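You operate a simulated robot arm through the tools that you are given. There is no shell and no other tool. Be economical: measure what you need, move in short steps, check, and stop when the job is done.

You are at the controls of a simulated two-armed robot. One attempt, no reset.

## Task
Pick up the tall blue jar with one hand, pass it to the other hand and put it on the right end of the near bench. Fetch the grey felt block and set it on the top of the small grey chest. Fetch the brown disc and set it on the green mat. Take the small brown block and leave it on the top of the black case. Fetch the small wood block and set it on the dark sheet. Switch the teal lever on. Take the yellow pot and leave it on the upper shelf of the checking bench. The order is free. Set down upright: tall blue jar.

The check looks at the end state, three seconds after you hand in, the way a careful person would. Anything else that was tipped, shoved, dropped, spilled or broken makes it a failure. Flat cloth is picked up by pressing the open fingertips on it (5 to 10 N) and closing them slowly along it; thin cloth reads only 2 to 8 mm in the jaws.

## Robot
Two 7-joint arms with two-finger parallel grippers on one trunk, on a base that drives. Base frame: it is fixed to the floor where the robot stands at the start and does not move with it; the origin is under the middle of the robot, x ahead of it, y to its left, z up. Readings come in m, degrees, newtons and seconds.
The left shoulder is at the start at [0.08, 0.131, 0.947], the right one opposite. With the tool pointing down near the work surface each hand reaches from about 0.4 to 0.86 m from the robot's upright axis, wherever it stands, measured 20 degrees to its own side. Places, roughly: brown disc (4x4x2 cm) [-1.6, -0.3, 0.9]; dark sheet (7x14x1 cm) [-1.2, -0.8, 1]; green mat [0.4, 1.9, 0.8]; grey felt block (4x4x3 cm) [-1.5, -0.2, 0.9]; right end of the near bench [-1.4, -0.3, 0.9]; small brown block (5x4x2 cm) [0.6, 3.7, 0.8]; small wood block (6x4x3 cm) [-1.1, -0.4, 0.9]; tall blue jar (8x8x12 cm) [0.5, 0.2, 0.9]; teal lever [-1.4, -1.1, 1.2]; top of the black case (16x22 cm) [-3.6, 2.16, 1]; top of the small grey chest (12x15 cm) [-3.74, 3.66, 0.96]; upper shelf of the checking bench (14x172 cm) [-9.18, -3.3, 1.24]; yellow pot (9x9x4 cm) [-9.8, 0.8, 0.8]. Payload 1.57 kg a hand.
Tool frame (each hand has its own): the origin (TCP) lies between the finger pads and is the grasp point; the fingertips stand 0.03 m ahead of it; z points along the fingers, y is the line along which they close. The gripper opens to 0.11 m. The fingers are 0.024 m wide and 0.012 m thick; the gripper's body (0.048 by 0.112 m) begins 0.078 m behind the TCP.
Orientation is told as [roll, pitch, yaw] about the base's x, y, z axes, in that order, counted from this pose: with the fingers straight down and closing along the base's y, the tool's x points along the base's -x, its y along +y and its z along -z.

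## Interface
- The arms move only by the tool move_arm. It takes "left_deltas", "right_deltas" or both (then of equal length, played together; a hand with none holds still); each is a list of rows, each an object of numbers (a shift or turn left out is 0, a gripper value left out holds the last): "grip": the gripper command, from -1 (shut) to 1 (fully open), values between in proportion; "dx", "dy", "dz": the shift along the tool's x, y, z in m; "wx", "wy", "wz": the turn, a rotation vector about the tool's x, y, z in degrees. In form: [{"grip": .., "dx": .., "dy": .., "dz": .., "wx": .., "wy": .., "wz": ..}, ...]. A call has 1 to 20 rows; each row is the pose to reach, as a shift and turn from the pose commanded when the call began, along the tool's axes at that moment. Each row takes 0.2 s and may step no farther than 0.05 m and 8.6 degrees from the row before; otherwise, or with a gripper value out of range, the whole call is refused. A pose out of reach is approached as far as the arm can. The call stops where the force on the tool passes 40 N (or 10 N more than at its start, if that is more) or the arm is blocked; 0.2 s more then pass. Each finger travels about 0.108 m/s and halts on what it meets, pressing with about 43 N; the grip force reading is that of the motor and also rises with nothing between the fingers. The clock runs only during rows and for 0.2 s after the last one: add rows that repeat a pose to give the fingers time. The reply holds the time, the measured pose of the TCP, the force on the tool along the base axes, the opening and the grip force, in the units named above and with some noise, with the torque about the TCP (base axes, N m) and any sound that the robot's microphone picked up.
- Cameras (640 x 400 px; columns grow to the right, rows downward): "scene" is now at [-0.1185, -0.0764, 1.3992]; the picture's right is [-0.96, -0.28, 0.00], its down [-0.21, 0.72, -0.66] and it looks along [0.19, -0.63, -0.75] (base axes); focal length 214 px, centre (320, 200). "left" rides on the left gripper at [0.07, -0.016, -0.141] in its tool frame; the picture's right is [0.23, 0.97, 0.00], its down [-0.86, 0.20, -0.48] and it looks along [-0.47, 0.11, 0.88] (tool axes); focal length 222 px, centre (320, 200). "right" rides on the right gripper at [0.07, 0.016, -0.141] in its tool frame; the picture's right is [-0.23, 0.97, 0.00], its down [-0.86, -0.20, -0.48] and it looks along [-0.47, -0.11, 0.88] (tool axes); focal length 222 px, centre (320, 200).
- snapshot(camera): a new picture of that camera. It takes no simulated time.
- base_move(legs): drives the robot by 1 to 6 legs, each [ahead, left, turn to the left] in m, m and degrees, along the robot's own axes; the way and the turn of a leg run together, so that a leg with both is an arc; at most 1.5 m and 180 degrees a leg. The arms and the cameras ride along, it lands a little off, and it stops where it bumps. It gives what a move gives.
- turn_head(pan, tilt): turns the head with the scene camera to pan (to the left, within 109 degrees either way) and tilt (down, from -29 to 69), counted from straight ahead of the robot. It gives what a move gives.
- probe_pixels(camera, pixels): for up to 12 pixels [column, row] of the newest picture of that camera ("zoom" is the newest enlarged one), the place [x, y, z] in the base frame of the surface seen there, good to about 0.003 m. It takes no simulated time.
- zoom(camera, box): a new picture of the part [left, top, right, bottom] of that camera's present view, enlarged. It takes no simulated time.
- finish_job(): hands the job in; it is judged then, once.

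Keep the steps short. Do not move on a guess: measure, check each grasp and each placing, and mend mistakes. In all there are 138 turns and 164 pictures (those below and enlarged ones count). Leave the grippers open and the arms clear of the work at the hand-in unless told otherwise, and finish with a single line.

The tools are called after ">>>" by a JSON object that holds its "op" and its "data". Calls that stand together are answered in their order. move_arm: Moves the arms, as the interface text tells. Its arguments: {"type":"object","properties":{"left_deltas":{"type":"array"},"right_deltas":{"type":"array"}},"required":[]} The other tools are called the same way: base_move (legs) drives the base; turn_head (pan, tilt) turns the head that bears the scene camera; snapshot (camera) takes a picture; probe_pixels (camera, pixels) gives the place of the surface under pixels of a picture; zoom (camera, box) takes an enlarged picture of a part of a camera's view; finish_job () hands the job in.

At the start:

```text
clock: 0.0
left_tool_pos: [0.5105, -0.044, 1.0905]
left_ee_rot: [0.0, 0.0, 0.1]
left_wrist_force: [0.1, 0.5, -0.1]
left_torque: [-0.02, -0.01, 0.01]
left_width: 0.1099
left_gripper_force: 0.0
right_tool_pos: [0.3991, -0.4251, 1.1298]
right_ee_rot: [0.0, 0.0, 0.0]
right_wrist_force: [0.1, 0.6, -0.4]
right_torque: [0.01, 0.01, -0.01]
right_width: 0.11
right_gripper_force: 0.0
robot x, y, heading: [-0.0017, 0.0032, 0.1]
head pan, tilt: [-73.4, 48.9]
```

scene: 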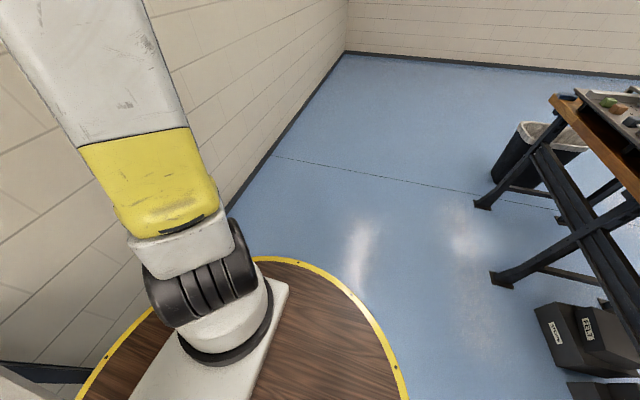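
right: 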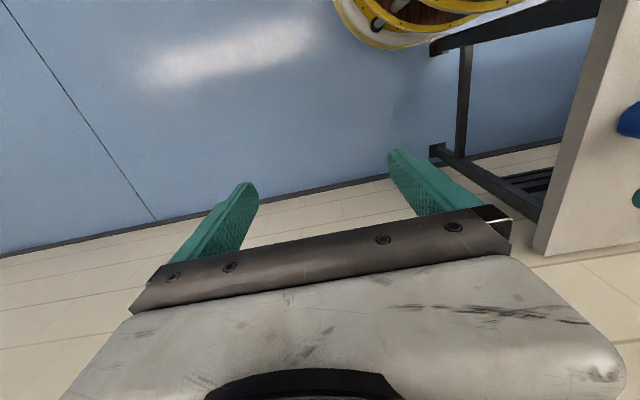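
left: 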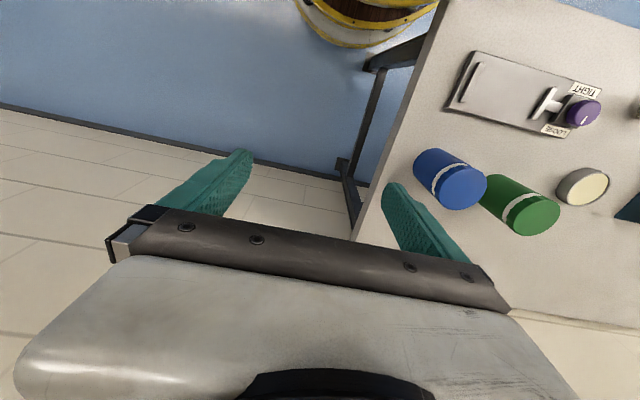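

The left camera shows a blue jar at about (450,180) and a green one beside it. I'll turn the head to look ahead-left at that table.

>>> {"op": "turn_head", "data": {"pan": 15, "tilt": 45}}

>>> {"op": "snapshot", "data": {"camera": "scene"}}

>>> {"op": "probe_pixels", "data": {"camera": "left", "pixels": [[464, 188], [435, 165], [530, 215], [478, 165], [450, 255], [583, 187]]}}

```text
clock: 1.6
left_tool_pos: [0.5106, -0.0442, 1.0898]
left_ee_rot: [0.1, -0.1, 0.0]
left_wrist_force: [0.5, 0.5, 0.7]
left_torque: [0.0, -0.02, 0.04]
left_width: 0.1098
left_gripper_force: 0.1
right_tool_pos: [0.4003, -0.4247, 1.1289]
right_ee_rot: [0.0, 0.0, -0.1]
right_wrist_force: [0.1, 0.0, -0.1]
right_torque: [-0.01, 0.03, 0.01]
right_width: 0.11
right_gripper_force: 0.1
robot x, y, heading: [0.0014, 0.0019, 0.2]
head pan, tilt: [15.0, 45.0]
```

```text
160 pictures are left
```

scene: 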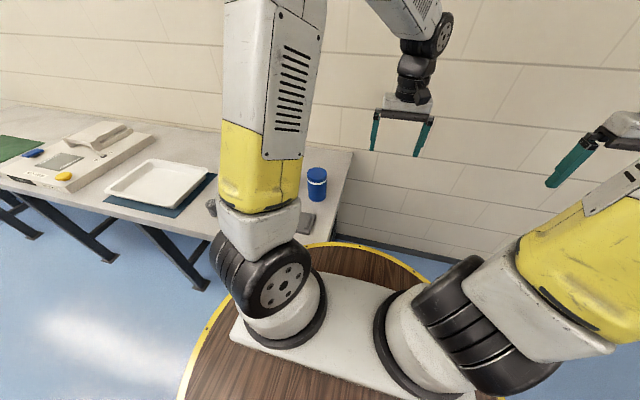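

```text
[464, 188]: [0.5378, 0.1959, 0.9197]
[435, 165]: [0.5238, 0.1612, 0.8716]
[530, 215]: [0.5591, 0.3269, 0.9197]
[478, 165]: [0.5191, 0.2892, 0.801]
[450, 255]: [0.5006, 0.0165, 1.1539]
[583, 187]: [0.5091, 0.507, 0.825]
```

The blue jar's top is at about (0.538, 0.196, 0.92), with the green one at y 0.33. I'll zoom in to check the lid, the table edge and what stands near it.

>>> {"op": "zoom", "data": {"camera": "scene", "box": [270, 130, 370, 240]}}

>>> {"op": "probe_pixels", "data": {"camera": "scene", "pixels": [[317, 170], [317, 185], [317, 195], [353, 153], [325, 232], [335, 180], [308, 220]]}}

>>> {"op": "zoom", "data": {"camera": "left", "box": [380, 40, 640, 250]}}

```text
3.64 times, centred on (320, 185) of scene
```

zoom: 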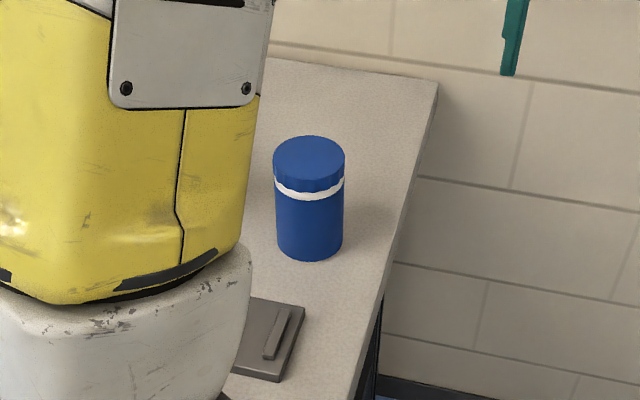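

```text
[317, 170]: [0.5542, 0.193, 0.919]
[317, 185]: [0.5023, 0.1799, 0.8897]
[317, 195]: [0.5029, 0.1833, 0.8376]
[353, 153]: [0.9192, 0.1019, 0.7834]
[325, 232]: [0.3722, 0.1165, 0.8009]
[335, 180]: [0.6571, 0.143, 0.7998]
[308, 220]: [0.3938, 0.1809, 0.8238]
```

```text
1.90 times, centred on (510, 145) of left
```

zoom: 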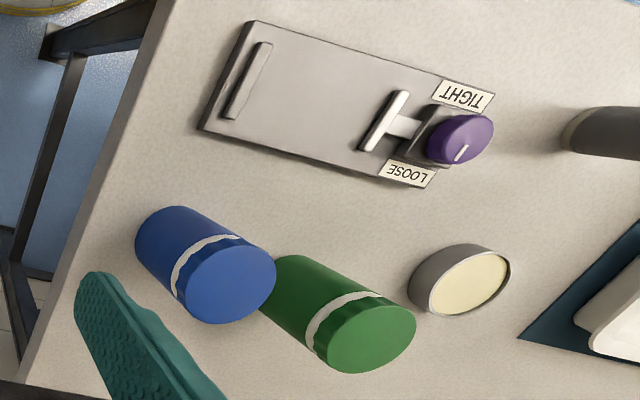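

The jar's lid starts above z 0.885, the table top is at 0.80 and its right edge at y about 0.11. The right hand will take the jar from the table's open right side with the tool level and the camera up. The left will then take it from above. First I'll spin the right hand by yaw −90.

>>> {"op": "move_arm", "data": {"right_deltas": [{"wz": 8.5}, {"wz": 17}, {"wz": 25.5}, {"wz": 34}, {"wz": 42.5}, {"wz": 51}, {"wz": 59.5}, {"wz": 68}, {"wz": 76.5}, {"wz": 85}, {"wz": 90}]}}

>>> {"op": "move_arm", "data": {"right_deltas": [{"wy": 8.5}, {"wy": 17}, {"wy": 25.5}, {"wy": 34}, {"wy": 42.5}, {"wy": 51}, {"wy": 59.5}, {"wy": 68}, {"wy": 76.5}, {"wy": 85}, {"wy": 90}]}}

>>> {"op": "snapshot", "data": {"camera": "scene"}}

```text
clock: 4.0
left_tool_pos: [0.5101, -0.044, 1.0909]
left_ee_rot: [-0.1, 0.0, 0.1]
left_wrist_force: [-0.7, 0.6, -0.9]
left_torque: [0.0, 0.01, 0.0]
left_width: 0.1102
left_gripper_force: 0.0
right_tool_pos: [0.3999, -0.4254, 1.1291]
right_ee_rot: [0.0, 0.0, -90.2]
right_wrist_force: [-0.1, 0.6, -0.1]
right_torque: [0.03, 0.01, -0.01]
right_width: 0.1099
right_gripper_force: 0.0
robot x, y, heading: [0.0, 0.0002, -0.1]
head pan, tilt: [15.0, 45.0]
```

```text
clock: 6.4
left_tool_pos: [0.5109, -0.0445, 1.0909]
left_ee_rot: [0.0, 0.1, 0.0]
left_wrist_force: [0.3, -0.3, -0.3]
left_torque: [0.0, 0.02, -0.02]
left_width: 0.11
left_gripper_force: 0.1
right_tool_pos: [0.3989, -0.4248, 1.1296]
right_ee_rot: [172.4, 89.9, 82.4]
right_wrist_force: [0.0, 0.0, -0.8]
right_torque: [0.0, 0.0, -0.02]
right_width: 0.1101
right_gripper_force: 0.0
robot x, y, heading: [-0.0015, -0.0004, -0.0]
head pan, tilt: [15.0, 45.0]
```

```text
157 pictures are left
```

scene: 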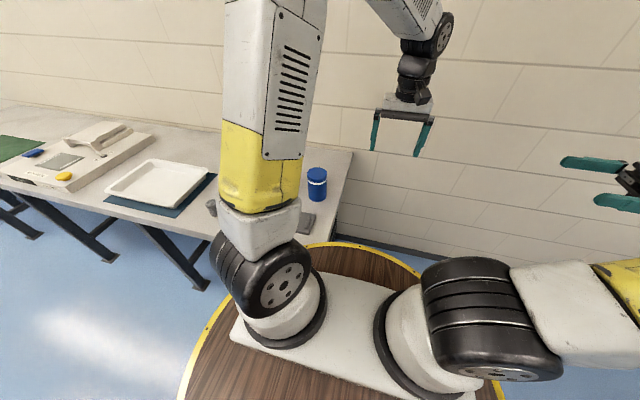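

The right fingers now point to +y and are level. I'll move the left hand up over the jar and bring the right down beside the table's open end, short of the jar.

>>> {"op": "move_arm", "data": {"left_deltas": [{"dy": 0.035, "dz": -0.015}, {"dy": 0.07, "dz": -0.03}, {"dy": 0.105, "dz": -0.045}, {"dy": 0.14, "dz": -0.06}, {"dy": 0.175, "dz": -0.075}, {"dy": 0.21, "dz": -0.09}, {"dy": 0.239, "dz": -0.1, "dx": -0.02}, {"dy": 0.239, "dz": -0.1, "dx": -0.028}], "right_deltas": [{"dx": -0.037, "dy": 0.0174}, {"dx": -0.074, "dy": 0.035}, {"dx": -0.11, "dy": 0.052}, {"dx": -0.147, "dy": 0.07}, {"dx": -0.184, "dy": 0.087}, {"dx": -0.221, "dy": 0.104}, {"dx": -0.258, "dy": 0.122}, {"dx": -0.292, "dy": 0.139}]}}

>>> {"op": "move_arm", "data": {"right_deltas": [{"dz": 0.05}, {"dz": 0.1}, {"dz": 0.15}, {"dz": 0.2}, {"dz": 0.25}, {"dz": 0.3}, {"dz": 0.35}, {"dz": 0.4}, {"dz": 0.45}, {"dz": 0.48}]}}

>>> {"op": "snapshot", "data": {"camera": "right"}}

>>> {"op": "snapshot", "data": {"camera": "scene"}}

```text
clock: 8.2
left_tool_pos: [0.5376, 0.1944, 1.1904]
left_ee_rot: [0.0, 0.1, 0.0]
left_wrist_force: [-0.3, 0.0, 0.1]
left_torque: [0.02, 0.01, 0.0]
left_width: 0.1099
left_gripper_force: 0.0
right_tool_pos: [0.5297, -0.4254, 0.8533]
right_ee_rot: [-44.1, 89.9, -134.2]
right_wrist_force: [-0.2, 0.0, -0.4]
right_torque: [0.04, 0.01, -0.02]
right_width: 0.1101
right_gripper_force: 0.0
right hand out of reach, approached as far as the arm can: row 8
robot x, y, heading: [0.0017, -0.0008, 0.1]
head pan, tilt: [15.0, 45.0]
```

```text
clock: 10.4
left_tool_pos: [0.5384, 0.1938, 1.1902]
left_ee_rot: [0.0, 0.0, 0.0]
left_wrist_force: [-0.5, -0.2, -0.9]
left_torque: [0.02, 0.0, -0.03]
left_width: 0.1102
left_gripper_force: 0.1
right_tool_pos: [0.5314, 0.0533, 0.8563]
right_ee_rot: [98.2, 90.0, 8.1]
right_wrist_force: [-0.4, 0.6, 0.4]
right_torque: [-0.02, 0.0, 0.03]
right_width: 0.11
right_gripper_force: 0.0
robot x, y, heading: [-0.0019, 0.004, -0.2]
head pan, tilt: [15.0, 45.0]
```

```text
156 pictures are left
```

right: 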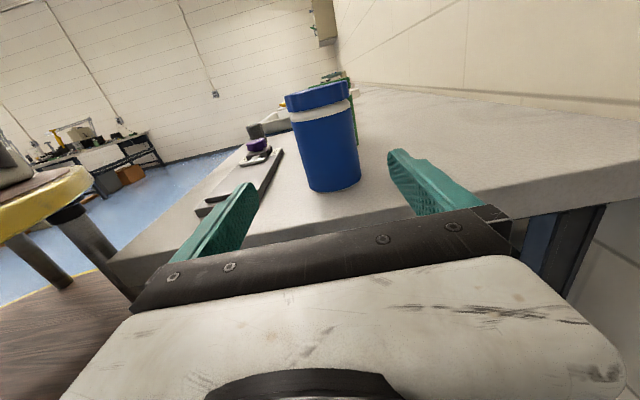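

```text
155 pictures are left
```

scene: 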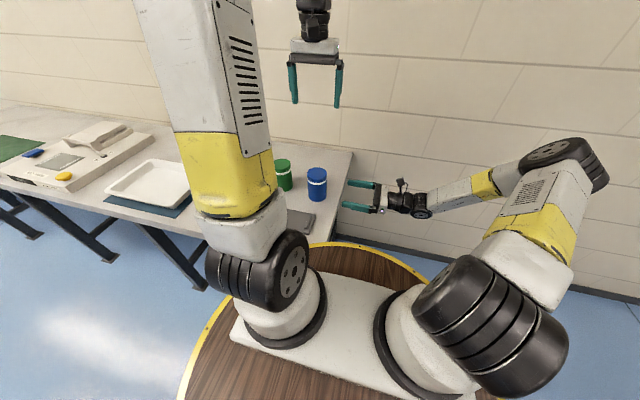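

The right hand is in line with the jar. I'll probe the jar's sides for its centre.

>>> {"op": "probe_pixels", "data": {"camera": "right", "pixels": [[300, 150], [328, 150], [355, 150], [306, 185], [356, 180], [320, 96]]}}

>>> {"op": "probe_pixels", "data": {"camera": "scene", "pixels": [[317, 175], [308, 173], [325, 173], [317, 169], [317, 181], [284, 165]]}}

```text
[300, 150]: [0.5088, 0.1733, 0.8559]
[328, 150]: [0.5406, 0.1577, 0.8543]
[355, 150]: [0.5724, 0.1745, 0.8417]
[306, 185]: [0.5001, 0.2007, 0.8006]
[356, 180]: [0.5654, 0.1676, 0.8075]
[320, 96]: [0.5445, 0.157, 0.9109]
```

```text
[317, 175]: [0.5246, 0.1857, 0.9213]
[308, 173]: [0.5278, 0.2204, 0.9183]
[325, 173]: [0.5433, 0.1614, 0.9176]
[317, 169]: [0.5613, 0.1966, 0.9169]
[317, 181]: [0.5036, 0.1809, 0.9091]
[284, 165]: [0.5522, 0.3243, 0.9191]
```

The centre is about (0.540, 0.195). I'll lower to z 0.84, advance 0.139 and close.

>>> {"op": "move_arm", "data": {"right_deltas": [{"dx": -0.016, "dy": 0.009}, {"dx": -0.016, "dy": 0.009, "dz": 0.04}, {"dx": -0.016, "dy": 0.009, "dz": 0.08}, {"dx": -0.016, "dy": 0.009, "dz": 0.12}, {"dx": -0.016, "dy": 0.009, "dz": 0.14}, {"dx": -0.016, "dy": 0.009, "dz": 0.14}]}}

>>> {"op": "snapshot", "data": {"camera": "right"}}

```text
clock: 11.6
left_tool_pos: [0.5375, 0.1928, 1.1911]
left_ee_rot: [0.0, 0.0, 0.0]
left_wrist_force: [-0.5, -0.8, 1.0]
left_torque: [0.0, 0.01, 0.02]
left_width: 0.1101
left_gripper_force: 0.1
right_tool_pos: [0.5409, 0.186, 0.8362]
right_ee_rot: [-8.0, 89.9, -98.2]
right_wrist_force: [0.2, -2.5, -1.3]
right_torque: [-0.02, 0.0, 0.04]
right_width: 0.1098
right_gripper_force: 0.0
robot x, y, heading: [-0.003, -0.0013, -0.2]
head pan, tilt: [15.0, 45.0]
stopped in row 5 (right hand): the force on the tool passed its limit at 64 N (the readings are from after the stop); the commanded pose is now the measured one
```

```text
154 pictures are left
```

right: 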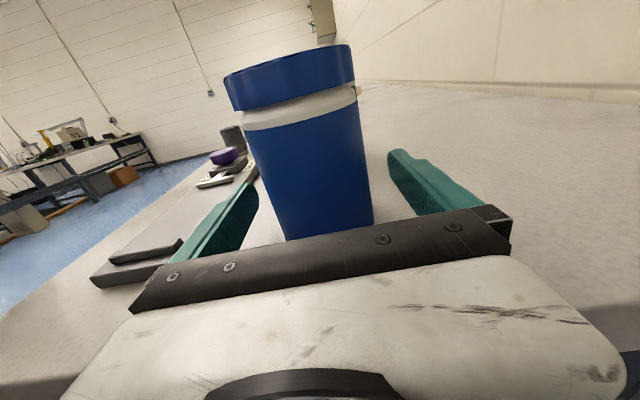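

The wrist touched the table edge at y 0.186, but the jar is untouched and between the fingers. I'll raise 1 cm, back off a hair and close.

>>> {"op": "move_arm", "data": {"right_deltas": [{"dz": -0.004}, {"dz": -0.004, "dx": 0.01}, {"dz": -0.002, "dx": 0.01, "grip": 0.6}, {"dz": -0.002, "dx": 0.01, "grip": 0.2}, {"dz": -0.002, "dx": 0.01, "grip": -0.2}, {"dz": -0.002, "dx": 0.01, "grip": -0.6}, {"dz": -0.002, "dx": 0.01, "grip": -0.6}]}}

>>> {"op": "snapshot", "data": {"camera": "right"}}

```text
clock: 13.2
left_tool_pos: [0.5387, 0.1938, 1.1908]
left_ee_rot: [-0.1, 0.0, 0.1]
left_wrist_force: [0.8, -0.2, -1.3]
left_torque: [0.04, -0.04, 0.06]
left_width: 0.1102
left_gripper_force: 0.0
right_tool_pos: [0.5409, 0.1842, 0.8468]
right_ee_rot: [-24.7, 90.0, -114.7]
right_wrist_force: [-0.6, 1.3, 0.5]
right_torque: [0.09, -0.13, 0.07]
right_width: 0.0699
right_gripper_force: 43.1
robot x, y, heading: [-0.0014, 0.0011, -0.1]
head pan, tilt: [15.0, 45.0]
```

```text
153 pictures are left
```

right: 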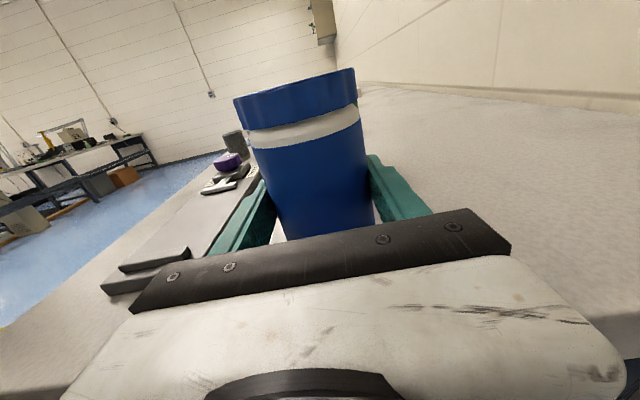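

The jar is gripped at 0.070 m and 43 N. I'll lift it 8 cm and draw it back 12 cm from the green jar.

>>> {"op": "move_arm", "data": {"right_deltas": [{"dx": 0.01}, {"dx": 0.03}, {"dx": 0.05}, {"dx": 0.08}, {"dx": 0.1}, {"dx": 0.1, "dz": -0.04}, {"dx": 0.1, "dz": -0.08}, {"dx": 0.1, "dz": -0.12}, {"dx": 0.1, "dz": -0.12}]}}

>>> {"op": "snapshot", "data": {"camera": "right"}}

>>> {"op": "snapshot", "data": {"camera": "left"}}

```text
clock: 15.2
left_tool_pos: [0.539, 0.1948, 1.1899]
left_ee_rot: [0.0, 0.0, 0.0]
left_wrist_force: [-0.3, 0.1, 0.9]
left_torque: [0.0, 0.0, -0.03]
left_width: 0.11
left_gripper_force: 0.1
right_tool_pos: [0.5391, 0.0636, 0.9469]
right_ee_rot: [-38.5, 89.9, -128.7]
right_wrist_force: [-0.2, -1.1, -5.2]
right_torque: [-0.08, 0.01, 0.0]
right_width: 0.0697
right_gripper_force: 43.3
robot x, y, heading: [0.0044, -0.0032, -0.2]
head pan, tilt: [15.0, 45.0]
```

```text
152 pictures are left
```

right: 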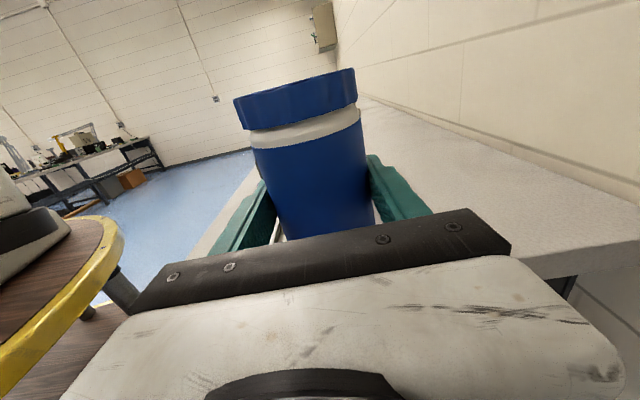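

```text
151 pictures are left
```

left: 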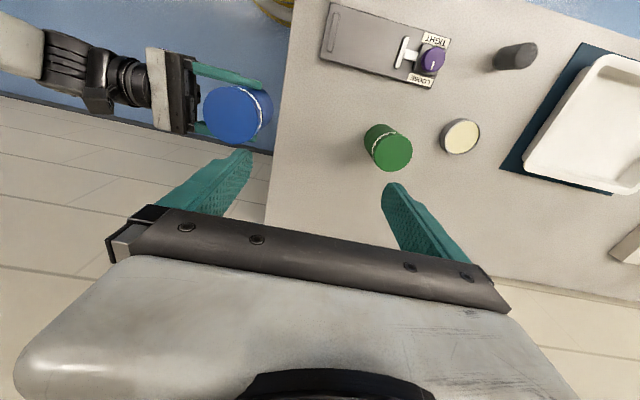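

The jar is held firmly. I'll probe its top to line up the left hand.

>>> {"op": "probe_pixels", "data": {"camera": "left", "pixels": [[237, 113], [215, 113], [258, 100], [237, 95], [237, 130]]}}

```text
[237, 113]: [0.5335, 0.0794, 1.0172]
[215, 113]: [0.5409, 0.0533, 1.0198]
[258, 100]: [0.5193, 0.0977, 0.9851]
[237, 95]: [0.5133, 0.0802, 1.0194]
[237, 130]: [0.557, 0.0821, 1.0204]
```

The jar's centre is (0.540, 0.075) and its top is at 1.019. The left hand shifts over it and lowers to TCP z 0.966.

>>> {"op": "move_arm", "data": {"left_deltas": [{"dy": -0.04}, {"dy": -0.08}, {"dy": -0.12}, {"dy": -0.12, "dz": 0.045}, {"dy": -0.12, "dz": 0.09}, {"dy": -0.12, "dz": 0.135}, {"dy": -0.12, "dz": 0.17}, {"dy": -0.12, "dz": 0.2}, {"dy": -0.12, "dz": 0.224}]}}

>>> {"op": "snapshot", "data": {"camera": "left"}}

>>> {"op": "snapshot", "data": {"camera": "right"}}

```text
clock: 17.2
left_tool_pos: [0.5396, 0.0725, 0.9665]
left_ee_rot: [0.0, 0.0, 0.0]
left_wrist_force: [0.8, -0.7, -0.5]
left_torque: [0.0, -0.02, -0.02]
left_width: 0.1098
left_gripper_force: 0.1
right_tool_pos: [0.5405, 0.0628, 0.9482]
right_ee_rot: [-24.0, 89.8, -114.1]
right_wrist_force: [-0.4, 0.3, -5.2]
right_torque: [-0.07, -0.01, 0.01]
right_width: 0.0698
right_gripper_force: 43.6
robot x, y, heading: [0.0015, 0.0026, -0.0]
head pan, tilt: [15.0, 45.0]
```

```text
150 pictures are left
```

left: 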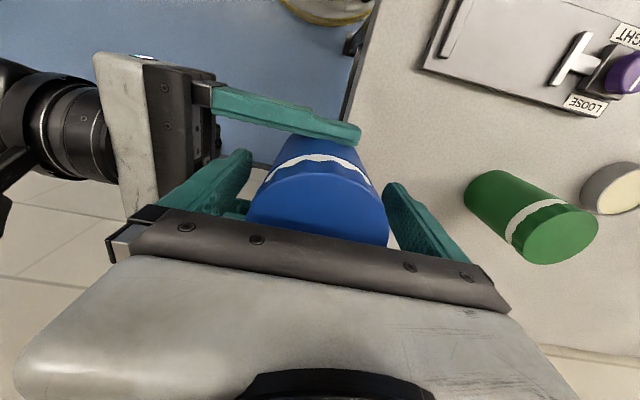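

```text
149 pictures are left
```

right: 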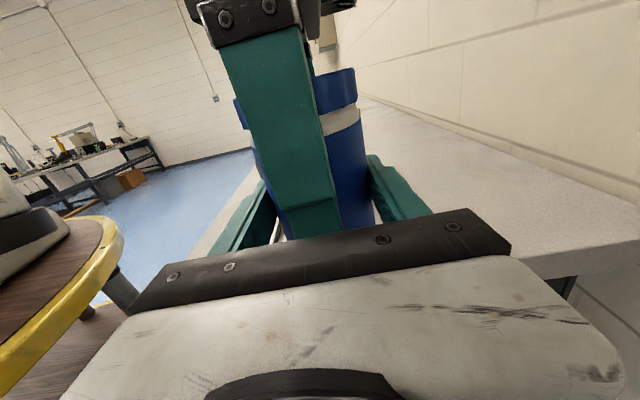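

The jar sits between the left fingers. I'll close the left.

>>> {"op": "move_arm", "data": {"left_deltas": [{"dy": 0.002, "grip": 0.6}, {"dy": 0.002, "grip": 0.3}, {"dy": 0.002, "grip": 0}, {"dy": 0.002, "grip": -0.5}, {"dy": 0.002, "grip": -0.6}, {"dy": 0.002, "grip": -0.6}]}}

```text
clock: 18.6
left_tool_pos: [0.5395, 0.0744, 0.966]
left_ee_rot: [-0.1, 0.0, 0.0]
left_wrist_force: [-4.2, -31.2, 0.3]
left_torque: [-0.06, 0.05, -0.02]
left_width: 0.0727
left_gripper_force: 42.8
right_tool_pos: [0.5378, 0.0641, 0.9481]
right_ee_rot: [-63.1, 90.0, -153.0]
right_wrist_force: [2.6, 30.5, -4.0]
right_torque: [-0.57, 0.0, 0.0]
right_width: 0.0695
right_gripper_force: 42.7
robot x, y, heading: [0.0028, 0.0011, 0.0]
head pan, tilt: [15.0, 45.0]
```

Both hands hold the jar, but 31 N is shared between them along y. I'll ease the left by 3 mm toward −y before releasing the right.

>>> {"op": "move_arm", "data": {"left_deltas": [{"dy": -0.0015, "grip": -0.6}, {"dy": -0.003, "grip": -0.6}]}}

```text
clock: 19.2
left_tool_pos: [0.5375, 0.0732, 0.9647]
left_ee_rot: [0.0, 0.0, 0.0]
left_wrist_force: [2.4, -22.2, -2.3]
left_torque: [-0.54, 0.23, -0.08]
left_width: 0.0725
left_gripper_force: 43.6
right_tool_pos: [0.5402, 0.0632, 0.9477]
right_ee_rot: [-35.0, 89.9, -125.1]
right_wrist_force: [-2.7, 22.0, -3.0]
right_torque: [0.14, -0.23, 0.11]
right_width: 0.0698
right_gripper_force: 43.3
robot x, y, heading: [0.0023, 0.0009, -0.2]
head pan, tilt: [15.0, 45.0]
```

>>> {"op": "move_arm", "data": {"left_deltas": [{"dy": -0.002, "grip": -0.6}, {"dy": -0.004, "grip": -0.6}, {"dy": -0.005, "grip": -0.6}]}}

>>> {"op": "move_arm", "data": {"right_deltas": [{"grip": -0.1}, {"grip": 0.3}, {"grip": 0.7}, {"grip": 1}, {"grip": 1}]}}

>>> {"op": "snapshot", "data": {"camera": "right"}}

```text
clock: 20.0
left_tool_pos: [0.5378, 0.0707, 0.9665]
left_ee_rot: [0.3, -0.1, 0.3]
left_wrist_force: [14.6, 11.0, -6.9]
left_torque: [-0.93, 0.32, 0.07]
left_width: 0.0729
left_gripper_force: 43.2
right_tool_pos: [0.5387, 0.0612, 0.9469]
right_ee_rot: [-25.1, 90.0, -115.2]
right_wrist_force: [-14.9, -11.4, 3.0]
right_torque: [1.19, -0.59, 0.1]
right_width: 0.0699
right_gripper_force: 42.7
robot x, y, heading: [-0.0025, 0.0053, -0.3]
head pan, tilt: [15.0, 45.0]
```

```text
clock: 21.2
left_tool_pos: [0.5382, 0.068, 0.9657]
left_ee_rot: [0.0, 0.1, 0.0]
left_wrist_force: [0.7, -0.2, -4.2]
left_torque: [-0.01, -0.01, -0.03]
left_width: 0.0725
left_gripper_force: 42.8
right_tool_pos: [0.5392, 0.0628, 0.9474]
right_ee_rot: [-24.4, 89.8, -114.5]
right_wrist_force: [0.1, 1.2, -0.7]
right_torque: [0.04, 0.01, -0.01]
right_width: 0.11
right_gripper_force: 0.1
robot x, y, heading: [0.0004, -0.002, -0.3]
head pan, tilt: [15.0, 45.0]
```

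```text
148 pictures are left
```

right: 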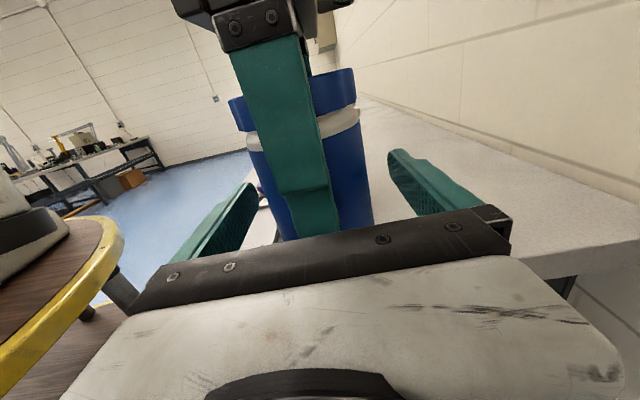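

The handover worked; the left carries the jar's weight. I'll retract the right and turn it back to point down.

>>> {"op": "move_arm", "data": {"right_deltas": [{"dz": -0.05}, {"dz": -0.1}, {"dz": -0.15}, {"dz": -0.2}, {"dz": -0.25}, {"dz": -0.3}, {"dz": -0.35}, {"dz": -0.4}, {"dz": -0.45, "dx": 0.02}, {"dz": -0.48, "dx": 0.06}, {"dz": -0.48, "dx": 0.1}, {"dz": -0.48, "dx": 0.14, "dy": -0.02}, {"dz": -0.48, "dx": 0.18, "dy": -0.04}]}}

>>> {"op": "move_arm", "data": {"right_deltas": [{"wy": -8.5}, {"wy": -17}, {"wy": -25.5}, {"wy": -34}, {"wy": -42.5}, {"wy": -51}, {"wy": -59.5}, {"wy": -68}, {"wy": -76.5}, {"wy": -85}, {"wy": -90}]}}

>>> {"op": "move_arm", "data": {"right_deltas": [{"wz": -8.5}, {"wz": -17}, {"wz": -25.5}, {"wz": -34}, {"wz": -42.5}, {"wz": -51}, {"wz": -59.5}, {"wz": -68}, {"wz": -76.5}, {"wz": -85}, {"wz": -90}], "left_deltas": [{"dz": -0.02}, {"dz": -0.05}, {"dz": -0.08}, {"dz": -0.12, "dx": 0.02}, {"dz": -0.15, "dx": 0.05}, {"dz": -0.17, "dx": 0.08}, {"dz": -0.17, "dx": 0.11}, {"dz": -0.17, "dx": 0.13}, {"dz": -0.17, "dx": 0.13}, {"dz": -0.17, "dx": 0.13}, {"dz": -0.17, "dx": 0.13}]}}

>>> {"op": "turn_head", "data": {"pan": -105, "tilt": 25}}

>>> {"op": "snapshot", "data": {"camera": "scene"}}

```text
refused: row 9 steps farther than a row can; nothing moved
```

```text
clock: 22.6
left_tool_pos: [0.5392, 0.0736, 0.967]
left_ee_rot: [0.4, 0.0, 0.3]
left_wrist_force: [-0.3, 2.4, -4.6]
left_torque: [-0.01, 0.04, -0.01]
left_width: 0.0727
left_gripper_force: 43.1
right_tool_pos: [0.5408, 0.0571, 0.9425]
right_ee_rot: [-0.1, 42.9, -90.8]
right_wrist_force: [-1.0, -2.0, 0.9]
right_torque: [0.12, -0.03, 0.0]
right_width: 0.1102
right_gripper_force: 0.0
robot x, y, heading: [0.0002, 0.0008, 0.2]
head pan, tilt: [15.0, 45.0]
stopped in row 6 (right hand): the force on the tool passed its limit at 48 N (the readings are from after the stop); the commanded pose is now the measured one
```

```text
clock: 23.0
left_tool_pos: [0.5328, 0.0759, 0.9766]
left_ee_rot: [0.6, 1.1, 0.3]
left_wrist_force: [0.4, -0.1, -4.5]
left_torque: [-0.04, 0.03, 0.0]
left_width: 0.0727
left_gripper_force: 43.2
right_tool_pos: [0.5465, 0.0588, 0.9483]
right_ee_rot: [6.7, 42.8, -81.5]
right_wrist_force: [0.8, -0.7, -0.6]
right_torque: [-0.02, 0.0, 0.03]
right_width: 0.11
right_gripper_force: 0.1
robot x, y, heading: [0.0023, -0.0003, -0.1]
head pan, tilt: [15.0, 45.0]
stopped in row 2 (left hand): the force on the tool passed its limit at 53 N (the readings are from after the stop); the commanded pose is now the measured one
```

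```text
clock: 25.0
left_tool_pos: [0.5332, 0.0773, 0.978]
left_ee_rot: [0.8, 1.0, 0.2]
left_wrist_force: [0.6, 0.1, -11.9]
left_torque: [0.27, 0.29, 0.09]
left_width: 0.0728
left_gripper_force: 43.0
right_tool_pos: [0.5473, 0.0581, 0.9483]
right_ee_rot: [6.9, 42.8, -81.4]
right_wrist_force: [-0.9, -0.8, 6.3]
right_torque: [-0.15, -0.21, -0.08]
right_width: 0.1101
right_gripper_force: 0.1
robot x, y, heading: [-0.0008, -0.0031, -0.4]
head pan, tilt: [-105.0, 25.0]
```

```text
147 pictures are left
```

scene: 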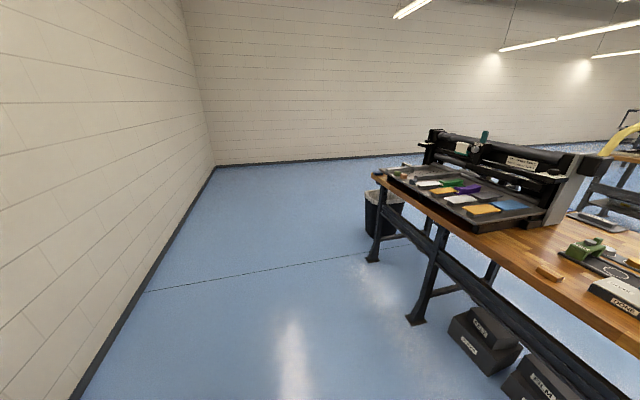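

The retract was refused for too large a step, so the later turns ran with the hands still close together. They touched, and both stopped. The jar is still gripped at 0.0728. I'll look before separating them.

>>> {"op": "snapshot", "data": {"camera": "left"}}

>>> {"op": "snapshot", "data": {"camera": "right"}}

>>> {"op": "turn_head", "data": {"pan": 0, "tilt": 40}}

>>> {"op": "snapshot", "data": {"camera": "scene"}}

```text
146 pictures are left
```

left: 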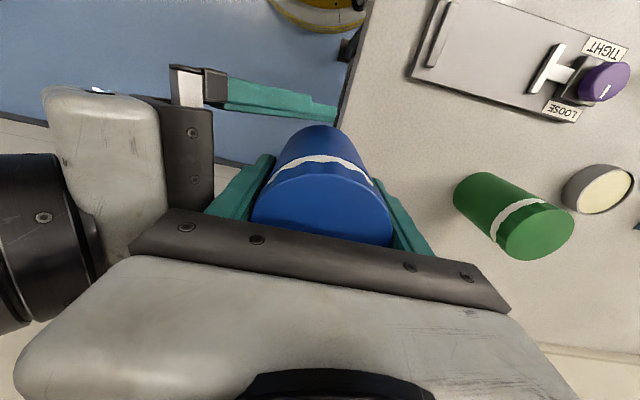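

```text
145 pictures are left
```

right: 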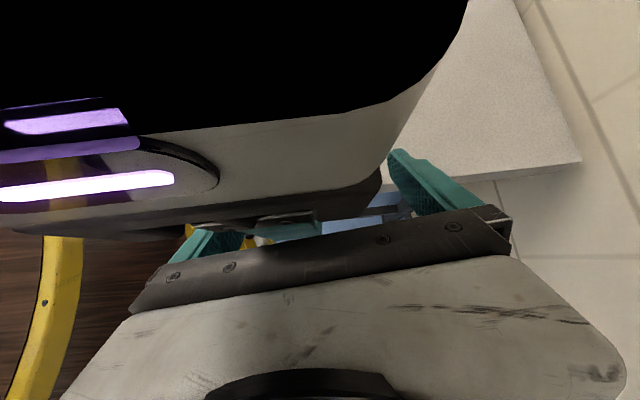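

```text
clock: 26.8
left_tool_pos: [0.5337, 0.0761, 0.9779]
left_ee_rot: [0.8, 1.1, 0.2]
left_wrist_force: [-1.1, 0.8, -13.5]
left_torque: [0.29, 0.18, 0.02]
left_width: 0.0727
left_gripper_force: 42.8
right_tool_pos: [0.5461, 0.0577, 0.9485]
right_ee_rot: [6.9, 42.9, -81.5]
right_wrist_force: [0.2, -1.6, 8.4]
right_torque: [-0.05, -0.05, -0.03]
right_width: 0.1099
right_gripper_force: 0.1
robot x, y, heading: [0.0023, -0.0013, -0.2]
head pan, tilt: [0.0, 40.0]
```

```text
144 pictures are left
```

scene: 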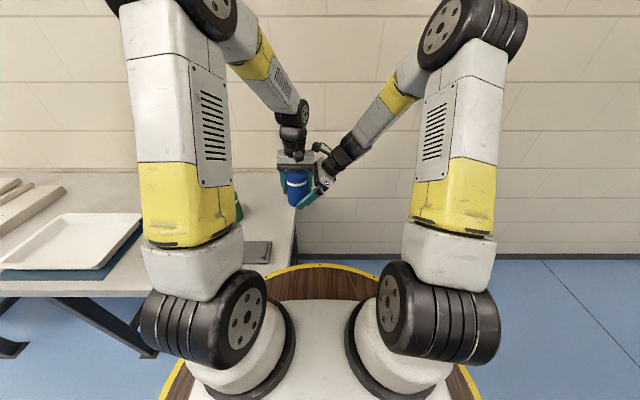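

The right camera is pressed under the left gripper body while the right fingers straddle the jar without touching it. I'll move the right hand straight out along −y and slightly down, in small steps.

>>> {"op": "move_arm", "data": {"right_deltas": [{"dx": -0.015, "dz": -0.003}, {"dx": -0.032, "dz": -0.009}, {"dx": -0.054, "dz": -0.03}, {"dx": -0.076, "dz": -0.05}]}}

>>> {"op": "snapshot", "data": {"camera": "left"}}

```text
clock: 27.8
left_tool_pos: [0.5338, 0.0758, 0.9783]
left_ee_rot: [0.7, 1.0, 0.3]
left_wrist_force: [-0.3, 0.2, -4.6]
left_torque: [-0.03, 0.01, 0.02]
left_width: 0.0726
left_gripper_force: 42.9
right_tool_pos: [0.5521, -0.0328, 0.933]
right_ee_rot: [6.8, 42.8, -81.6]
right_wrist_force: [0.5, 0.1, 0.1]
right_torque: [-0.01, -0.01, 0.01]
right_width: 0.1101
right_gripper_force: 0.1
robot x, y, heading: [-0.0019, -0.0004, -0.1]
head pan, tilt: [0.0, 40.0]
```

```text
143 pictures are left
```

left: 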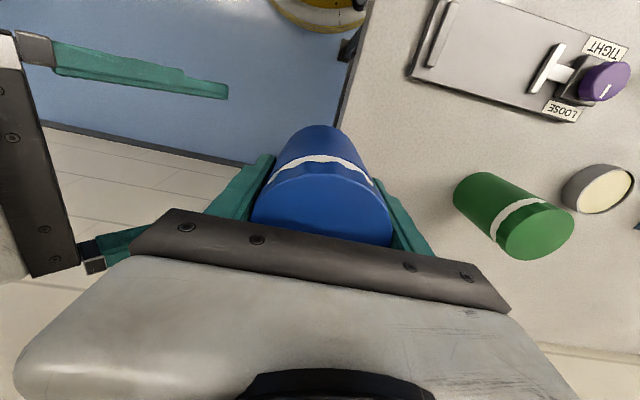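

The hands are free of each other and the jar is steady. I'll pull the right farther out.

>>> {"op": "move_arm", "data": {"right_deltas": [{"dx": -0.035, "dz": -0.033}, {"dx": -0.07, "dz": -0.066}, {"dx": -0.105, "dz": -0.099}, {"dx": -0.14, "dz": -0.132}, {"dx": -0.175, "dz": -0.165}, {"dx": -0.21, "dz": -0.198}, {"dx": -0.22, "dz": -0.24}, {"dx": -0.22, "dz": -0.28}]}}

```text
clock: 29.6
left_tool_pos: [0.5337, 0.0766, 0.9771]
left_ee_rot: [0.7, 1.0, 0.2]
left_wrist_force: [0.3, 0.1, -5.3]
left_torque: [-0.01, -0.01, 0.0]
left_width: 0.0729
left_gripper_force: 43.1
right_tool_pos: [0.5728, -0.3864, 0.9869]
right_ee_rot: [6.8, 42.9, -81.4]
right_wrist_force: [0.3, 0.1, 0.0]
right_torque: [-0.01, -0.04, -0.02]
right_width: 0.1099
right_gripper_force: 0.1
robot x, y, heading: [-0.0013, 0.0024, -0.0]
head pan, tilt: [0.0, 40.0]
```

>>> {"op": "move_arm", "data": {"right_deltas": [{"wy": -8.5}, {"wy": -17}, {"wy": -25.5}, {"wy": -34}, {"wy": -42.5}, {"wy": -42.9}], "left_deltas": [{"dz": -0.03}, {"dz": -0.06}, {"dz": -0.1}, {"dz": -0.14, "dx": 0.02}, {"dz": -0.17, "dx": 0.05}, {"dz": -0.19, "dx": 0.08}]}}

```text
clock: 31.0
left_tool_pos: [0.4573, 0.0725, 1.1713]
left_ee_rot: [0.7, 1.1, 0.2]
left_wrist_force: [0.7, -0.7, -5.1]
left_torque: [0.0, 0.03, 0.01]
left_width: 0.0727
left_gripper_force: 42.4
right_tool_pos: [0.573, -0.3841, 0.9865]
right_ee_rot: [5.0, 0.1, -86.2]
right_wrist_force: [0.1, -0.4, -1.0]
right_torque: [-0.04, 0.03, -0.02]
right_width: 0.11
right_gripper_force: 0.1
robot x, y, heading: [0.0007, 0.0019, -0.2]
head pan, tilt: [0.0, 40.0]
```

>>> {"op": "move_arm", "data": {"right_deltas": [{"wx": 5.0, "dz": -0.03}, {"wx": 5.0, "dz": -0.07}, {"wx": 5.0, "dz": -0.11}, {"wx": 5.0, "dz": -0.14}], "left_deltas": [{"wx": 0.7, "wy": -1.1}, {"wx": 0.7, "wy": -1.1}, {"wx": 0.7, "wy": -1.1, "dx": 0.03}, {"wx": 0.7, "wy": -1.1, "dx": 0.06}]}}

>>> {"op": "move_arm", "data": {"right_deltas": [{"wz": -8.5}, {"wz": -17}, {"wz": -25.5}, {"wz": -34}, {"wz": -42.5}, {"wz": -51}, {"wz": -59.5}, {"wz": -68}, {"wz": -76.5}, {"wz": -85}, {"wz": -86.2}]}}

>>> {"op": "turn_head", "data": {"pan": 10, "tilt": 15}}

>>> {"op": "snapshot", "data": {"camera": "scene"}}

```text
clock: 32.0
left_tool_pos: [0.3976, 0.0738, 1.1708]
left_ee_rot: [0.1, 0.1, 0.1]
left_wrist_force: [-0.4, 0.4, -4.4]
left_torque: [-0.01, 0.07, -0.01]
left_width: 0.0727
left_gripper_force: 43.5
right_tool_pos: [0.5599, -0.3831, 1.1285]
right_ee_rot: [0.0, 0.1, -86.2]
right_wrist_force: [-0.2, -0.5, 0.4]
right_torque: [0.03, 0.05, 0.01]
right_width: 0.1097
right_gripper_force: 0.1
robot x, y, heading: [0.001, 0.0024, -0.1]
head pan, tilt: [0.0, 40.0]
```

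```text
clock: 34.4
left_tool_pos: [0.3968, 0.0744, 1.17]
left_ee_rot: [0.0, -0.1, 0.2]
left_wrist_force: [0.1, -1.0, -4.6]
left_torque: [-0.02, -0.02, -0.01]
left_width: 0.0728
left_gripper_force: 42.8
right_tool_pos: [0.5597, -0.3827, 1.1268]
right_ee_rot: [0.2, 0.0, 0.1]
right_wrist_force: [0.2, 0.5, 0.2]
right_torque: [0.01, 0.01, 0.02]
right_width: 0.11
right_gripper_force: 0.1
robot x, y, heading: [0.0004, 0.0018, 0.1]
head pan, tilt: [0.0, 40.0]
```

```text
clock: 35.3
left_tool_pos: [0.3972, 0.0734, 1.1707]
left_ee_rot: [0.0, -0.1, 0.1]
left_wrist_force: [0.5, 0.4, -4.3]
left_torque: [0.01, 0.0, 0.01]
left_width: 0.0727
left_gripper_force: 43.6
right_tool_pos: [0.5591, -0.3833, 1.1261]
right_ee_rot: [0.1, 0.0, -0.1]
right_wrist_force: [-1.3, 0.5, 0.5]
right_torque: [-0.02, -0.01, -0.01]
right_width: 0.1098
right_gripper_force: 0.2
robot x, y, heading: [-0.0023, 0.0017, -0.1]
head pan, tilt: [10.0, 15.0]
```

```text
142 pictures are left
```

scene: 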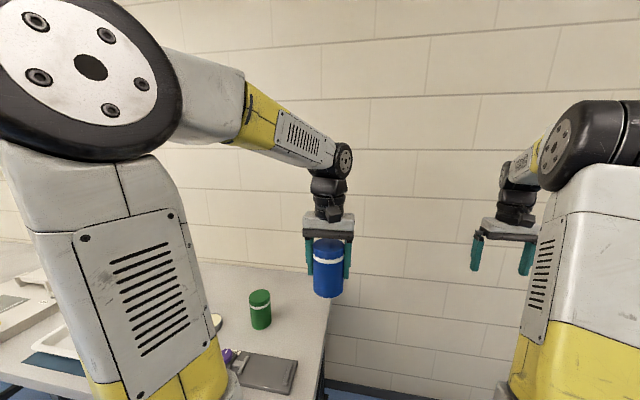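

The jar hangs upright. Next I'll look at the near bench, first by turning the base right to face it.

>>> {"op": "base_move", "data": {"legs": [[0, 0, -120]]}}

>>> {"op": "turn_head", "data": {"pan": -45, "tilt": 22}}

>>> {"op": "snapshot", "data": {"camera": "scene"}}

```text
clock: 40.7
left_tool_pos: [-0.1369, -0.3821, 1.1718]
left_ee_rot: [0.0, -0.2, -120.1]
left_wrist_force: [0.4, -1.0, -4.4]
left_torque: [-0.01, 0.0, 0.0]
left_width: 0.0728
left_gripper_force: 42.9
right_tool_pos: [-0.6116, -0.2901, 1.1261]
right_ee_rot: [0.1, 0.0, -120.2]
right_wrist_force: [0.0, 0.9, -0.8]
right_torque: [-0.01, -0.02, 0.0]
right_width: 0.1101
right_gripper_force: 0.0
robot x, y, heading: [-0.0016, 0.0019, -120.3]
head pan, tilt: [10.0, 15.0]
```

```text
clock: 41.9
left_tool_pos: [-0.1352, -0.3802, 1.1703]
left_ee_rot: [0.0, -0.1, -119.9]
left_wrist_force: [0.4, -0.5, -5.3]
left_torque: [-0.01, -0.02, -0.03]
left_width: 0.0728
left_gripper_force: 42.6
right_tool_pos: [-0.6133, -0.2918, 1.1267]
right_ee_rot: [0.0, 0.0, -120.1]
right_wrist_force: [-0.2, 0.6, 0.1]
right_torque: [-0.01, 0.01, -0.02]
right_width: 0.1103
right_gripper_force: 0.1
robot x, y, heading: [-0.0012, 0.0017, -120.4]
head pan, tilt: [-45.0, 22.0]
```

```text
141 pictures are left
```

scene: 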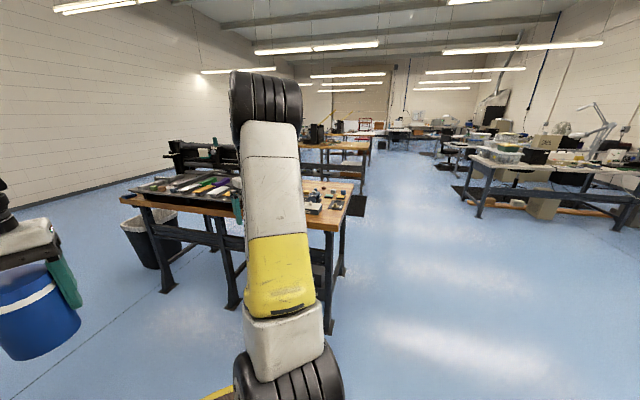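

The bench's front faces the robot along +x. I'll turn 60 more to the right to face it squarely, then look.

>>> {"op": "base_move", "data": {"legs": [[0, 0, -59.7]]}}

>>> {"op": "turn_head", "data": {"pan": 0, "tilt": 25}}

>>> {"op": "snapshot", "data": {"camera": "scene"}}

>>> {"op": "zoom", "data": {"camera": "scene", "box": [210, 140, 450, 290]}}

```text
clock: 45.0
left_tool_pos: [-0.3975, -0.0752, 1.1715]
left_ee_rot: [0.1, -0.1, -179.6]
left_wrist_force: [-0.1, 1.0, -4.6]
left_torque: [-0.02, -0.02, -0.02]
left_width: 0.0728
left_gripper_force: 43.0
right_tool_pos: [-0.5592, 0.382, 1.127]
right_ee_rot: [0.1, 0.0, -179.7]
right_wrist_force: [-0.4, -0.7, 0.3]
right_torque: [-0.02, 0.04, 0.0]
right_width: 0.1102
right_gripper_force: 0.0
robot x, y, heading: [-0.0017, 0.0003, -180.1]
head pan, tilt: [-45.0, 22.0]
```

```text
clock: 46.1
left_tool_pos: [-0.3968, -0.0753, 1.1729]
left_ee_rot: [0.1, -0.2, -179.6]
left_wrist_force: [0.3, -0.2, -4.5]
left_torque: [0.02, -0.01, 0.0]
left_width: 0.0726
left_gripper_force: 43.5
right_tool_pos: [-0.5604, 0.3822, 1.1274]
right_ee_rot: [0.1, 0.0, -179.8]
right_wrist_force: [0.3, -0.2, 0.2]
right_torque: [0.02, 0.01, -0.01]
right_width: 0.1103
right_gripper_force: 0.0
robot x, y, heading: [0.0016, 0.0004, -179.9]
head pan, tilt: [0.0, 25.0]
```

```text
140 pictures are left
```

scene: 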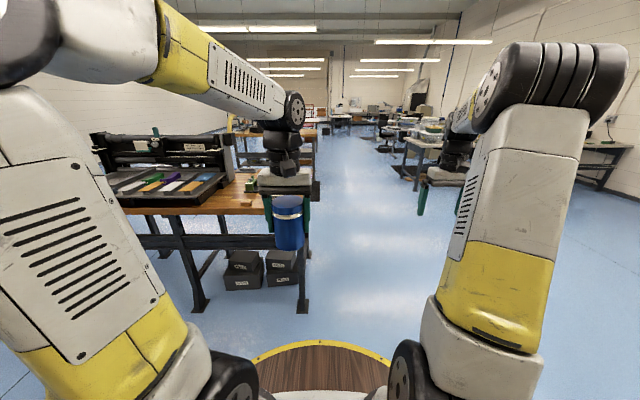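

```text
2.67 times, centred on (330, 215) of scene
```

zoom: 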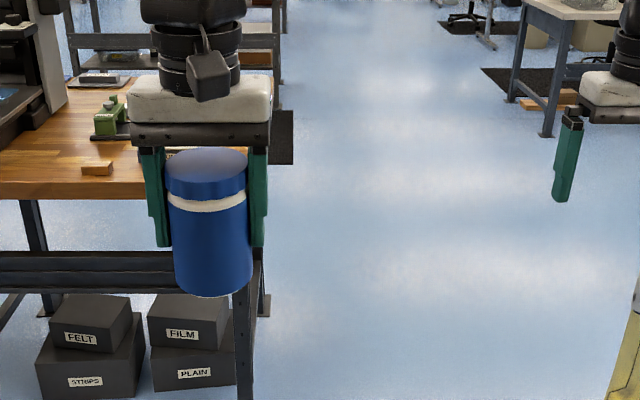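

>>> {"op": "probe_pixels", "data": {"camera": "scene", "pixels": [[225, 214], [265, 214], [245, 203], [314, 185], [308, 216], [200, 211], [153, 145], [150, 213]]}}

>>> {"op": "zoom", "data": {"camera": "scene", "box": [90, 115, 330, 265]}}

```text
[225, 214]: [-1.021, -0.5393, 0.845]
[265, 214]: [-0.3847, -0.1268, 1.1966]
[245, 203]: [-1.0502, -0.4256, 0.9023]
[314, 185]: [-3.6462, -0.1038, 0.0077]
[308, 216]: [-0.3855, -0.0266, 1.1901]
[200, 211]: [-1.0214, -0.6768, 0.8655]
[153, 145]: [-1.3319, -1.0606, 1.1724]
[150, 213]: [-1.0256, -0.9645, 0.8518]
```

```text
2.67 times, centred on (210, 190) of scene
```

zoom: 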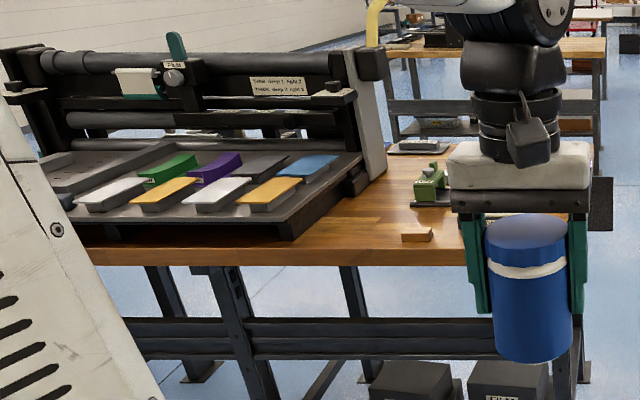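

The bench's front edge is at x −1.02, its top near z 0.88, and the wood block at (−1.07, −0.43). I'll drive 0.45 ahead and 0.25 left to get in range, then look down.

>>> {"op": "base_move", "data": {"legs": [[0.45, 0.25, 0]]}}

>>> {"op": "turn_head", "data": {"pan": 10, "tilt": 35}}

>>> {"op": "snapshot", "data": {"camera": "scene"}}

>>> {"op": "snapshot", "data": {"camera": "right"}}

>>> {"op": "snapshot", "data": {"camera": "left"}}

```text
clock: 49.0
left_tool_pos: [-0.8396, -0.3213, 1.1711]
left_ee_rot: [0.1, -0.1, -179.8]
left_wrist_force: [0.0, 0.1, -3.5]
left_torque: [0.0, 0.0, 0.0]
left_width: 0.0728
left_gripper_force: 43.0
right_tool_pos: [-0.9997, 0.1373, 1.1264]
right_ee_rot: [0.1, 0.0, 179.8]
right_wrist_force: [-0.3, 0.1, 0.2]
right_torque: [0.01, 0.01, -0.01]
right_width: 0.1099
right_gripper_force: 0.0
robot x, y, heading: [-0.4396, -0.2493, 179.8]
head pan, tilt: [0.0, 25.0]
```

```text
clock: 49.8
left_tool_pos: [-0.8407, -0.3211, 1.1719]
left_ee_rot: [0.2, -0.1, -179.9]
left_wrist_force: [-0.2, 1.1, -4.3]
left_torque: [0.0, 0.0, -0.01]
left_width: 0.073
left_gripper_force: 42.7
right_tool_pos: [-1.0012, 0.1375, 1.1269]
right_ee_rot: [0.1, 0.0, 179.9]
right_wrist_force: [0.0, 0.3, -0.6]
right_torque: [0.05, -0.01, -0.02]
right_width: 0.1099
right_gripper_force: 0.1
robot x, y, heading: [-0.4446, -0.2482, 180.0]
head pan, tilt: [10.0, 35.0]
```

```text
137 pictures are left
```

scene: 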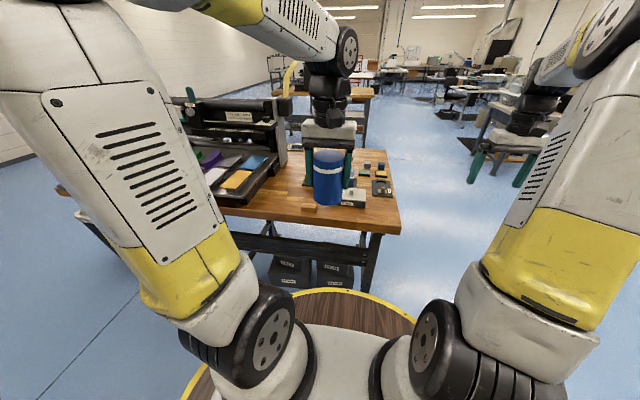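

```text
136 pictures are left
```

right: 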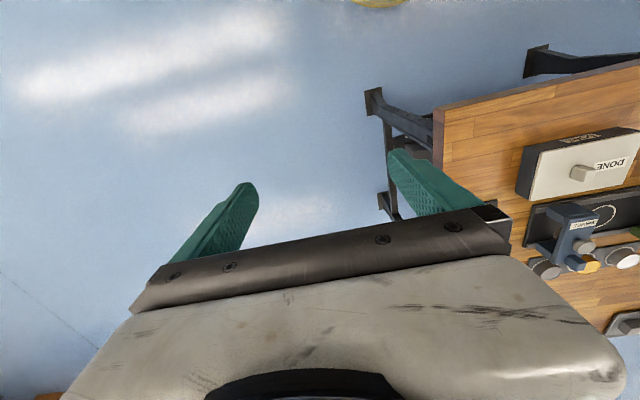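

```text
135 pictures are left
```

left: 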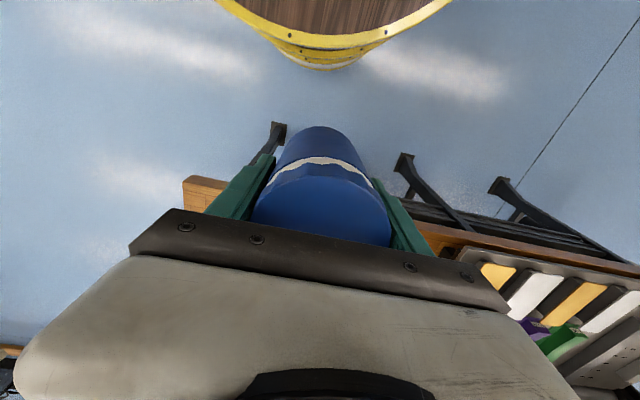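

>>> {"op": "zoom", "data": {"camera": "scene", "box": [270, 130, 420, 225]}}

>>> {"op": "zoom", "data": {"camera": "right", "box": [430, 40, 640, 340]}}

>>> {"op": "probe_pixels", "data": {"camera": "right", "pixels": [[438, 150], [450, 110], [530, 195], [600, 70], [530, 240], [620, 320], [585, 262], [545, 268], [580, 170], [580, 215]]}}

```text
4.21 times, centred on (345, 178) of scene
```

zoom: 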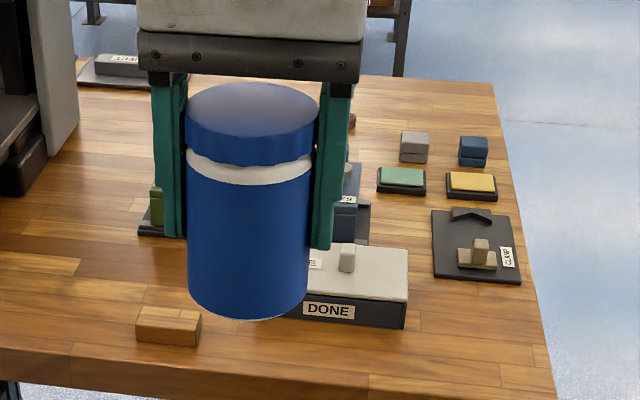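

```text
1.33 times, centred on (535, 190) of right
```

zoom: 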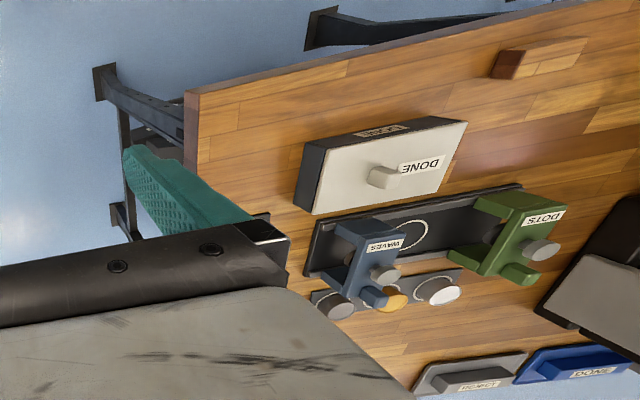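

```text
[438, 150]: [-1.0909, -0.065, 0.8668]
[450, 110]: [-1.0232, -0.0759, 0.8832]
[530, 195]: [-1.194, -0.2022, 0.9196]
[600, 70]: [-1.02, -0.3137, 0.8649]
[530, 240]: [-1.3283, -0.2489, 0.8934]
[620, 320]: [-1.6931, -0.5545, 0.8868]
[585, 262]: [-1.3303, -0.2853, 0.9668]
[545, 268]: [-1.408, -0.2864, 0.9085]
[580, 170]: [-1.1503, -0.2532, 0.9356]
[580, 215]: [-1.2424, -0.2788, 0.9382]
```

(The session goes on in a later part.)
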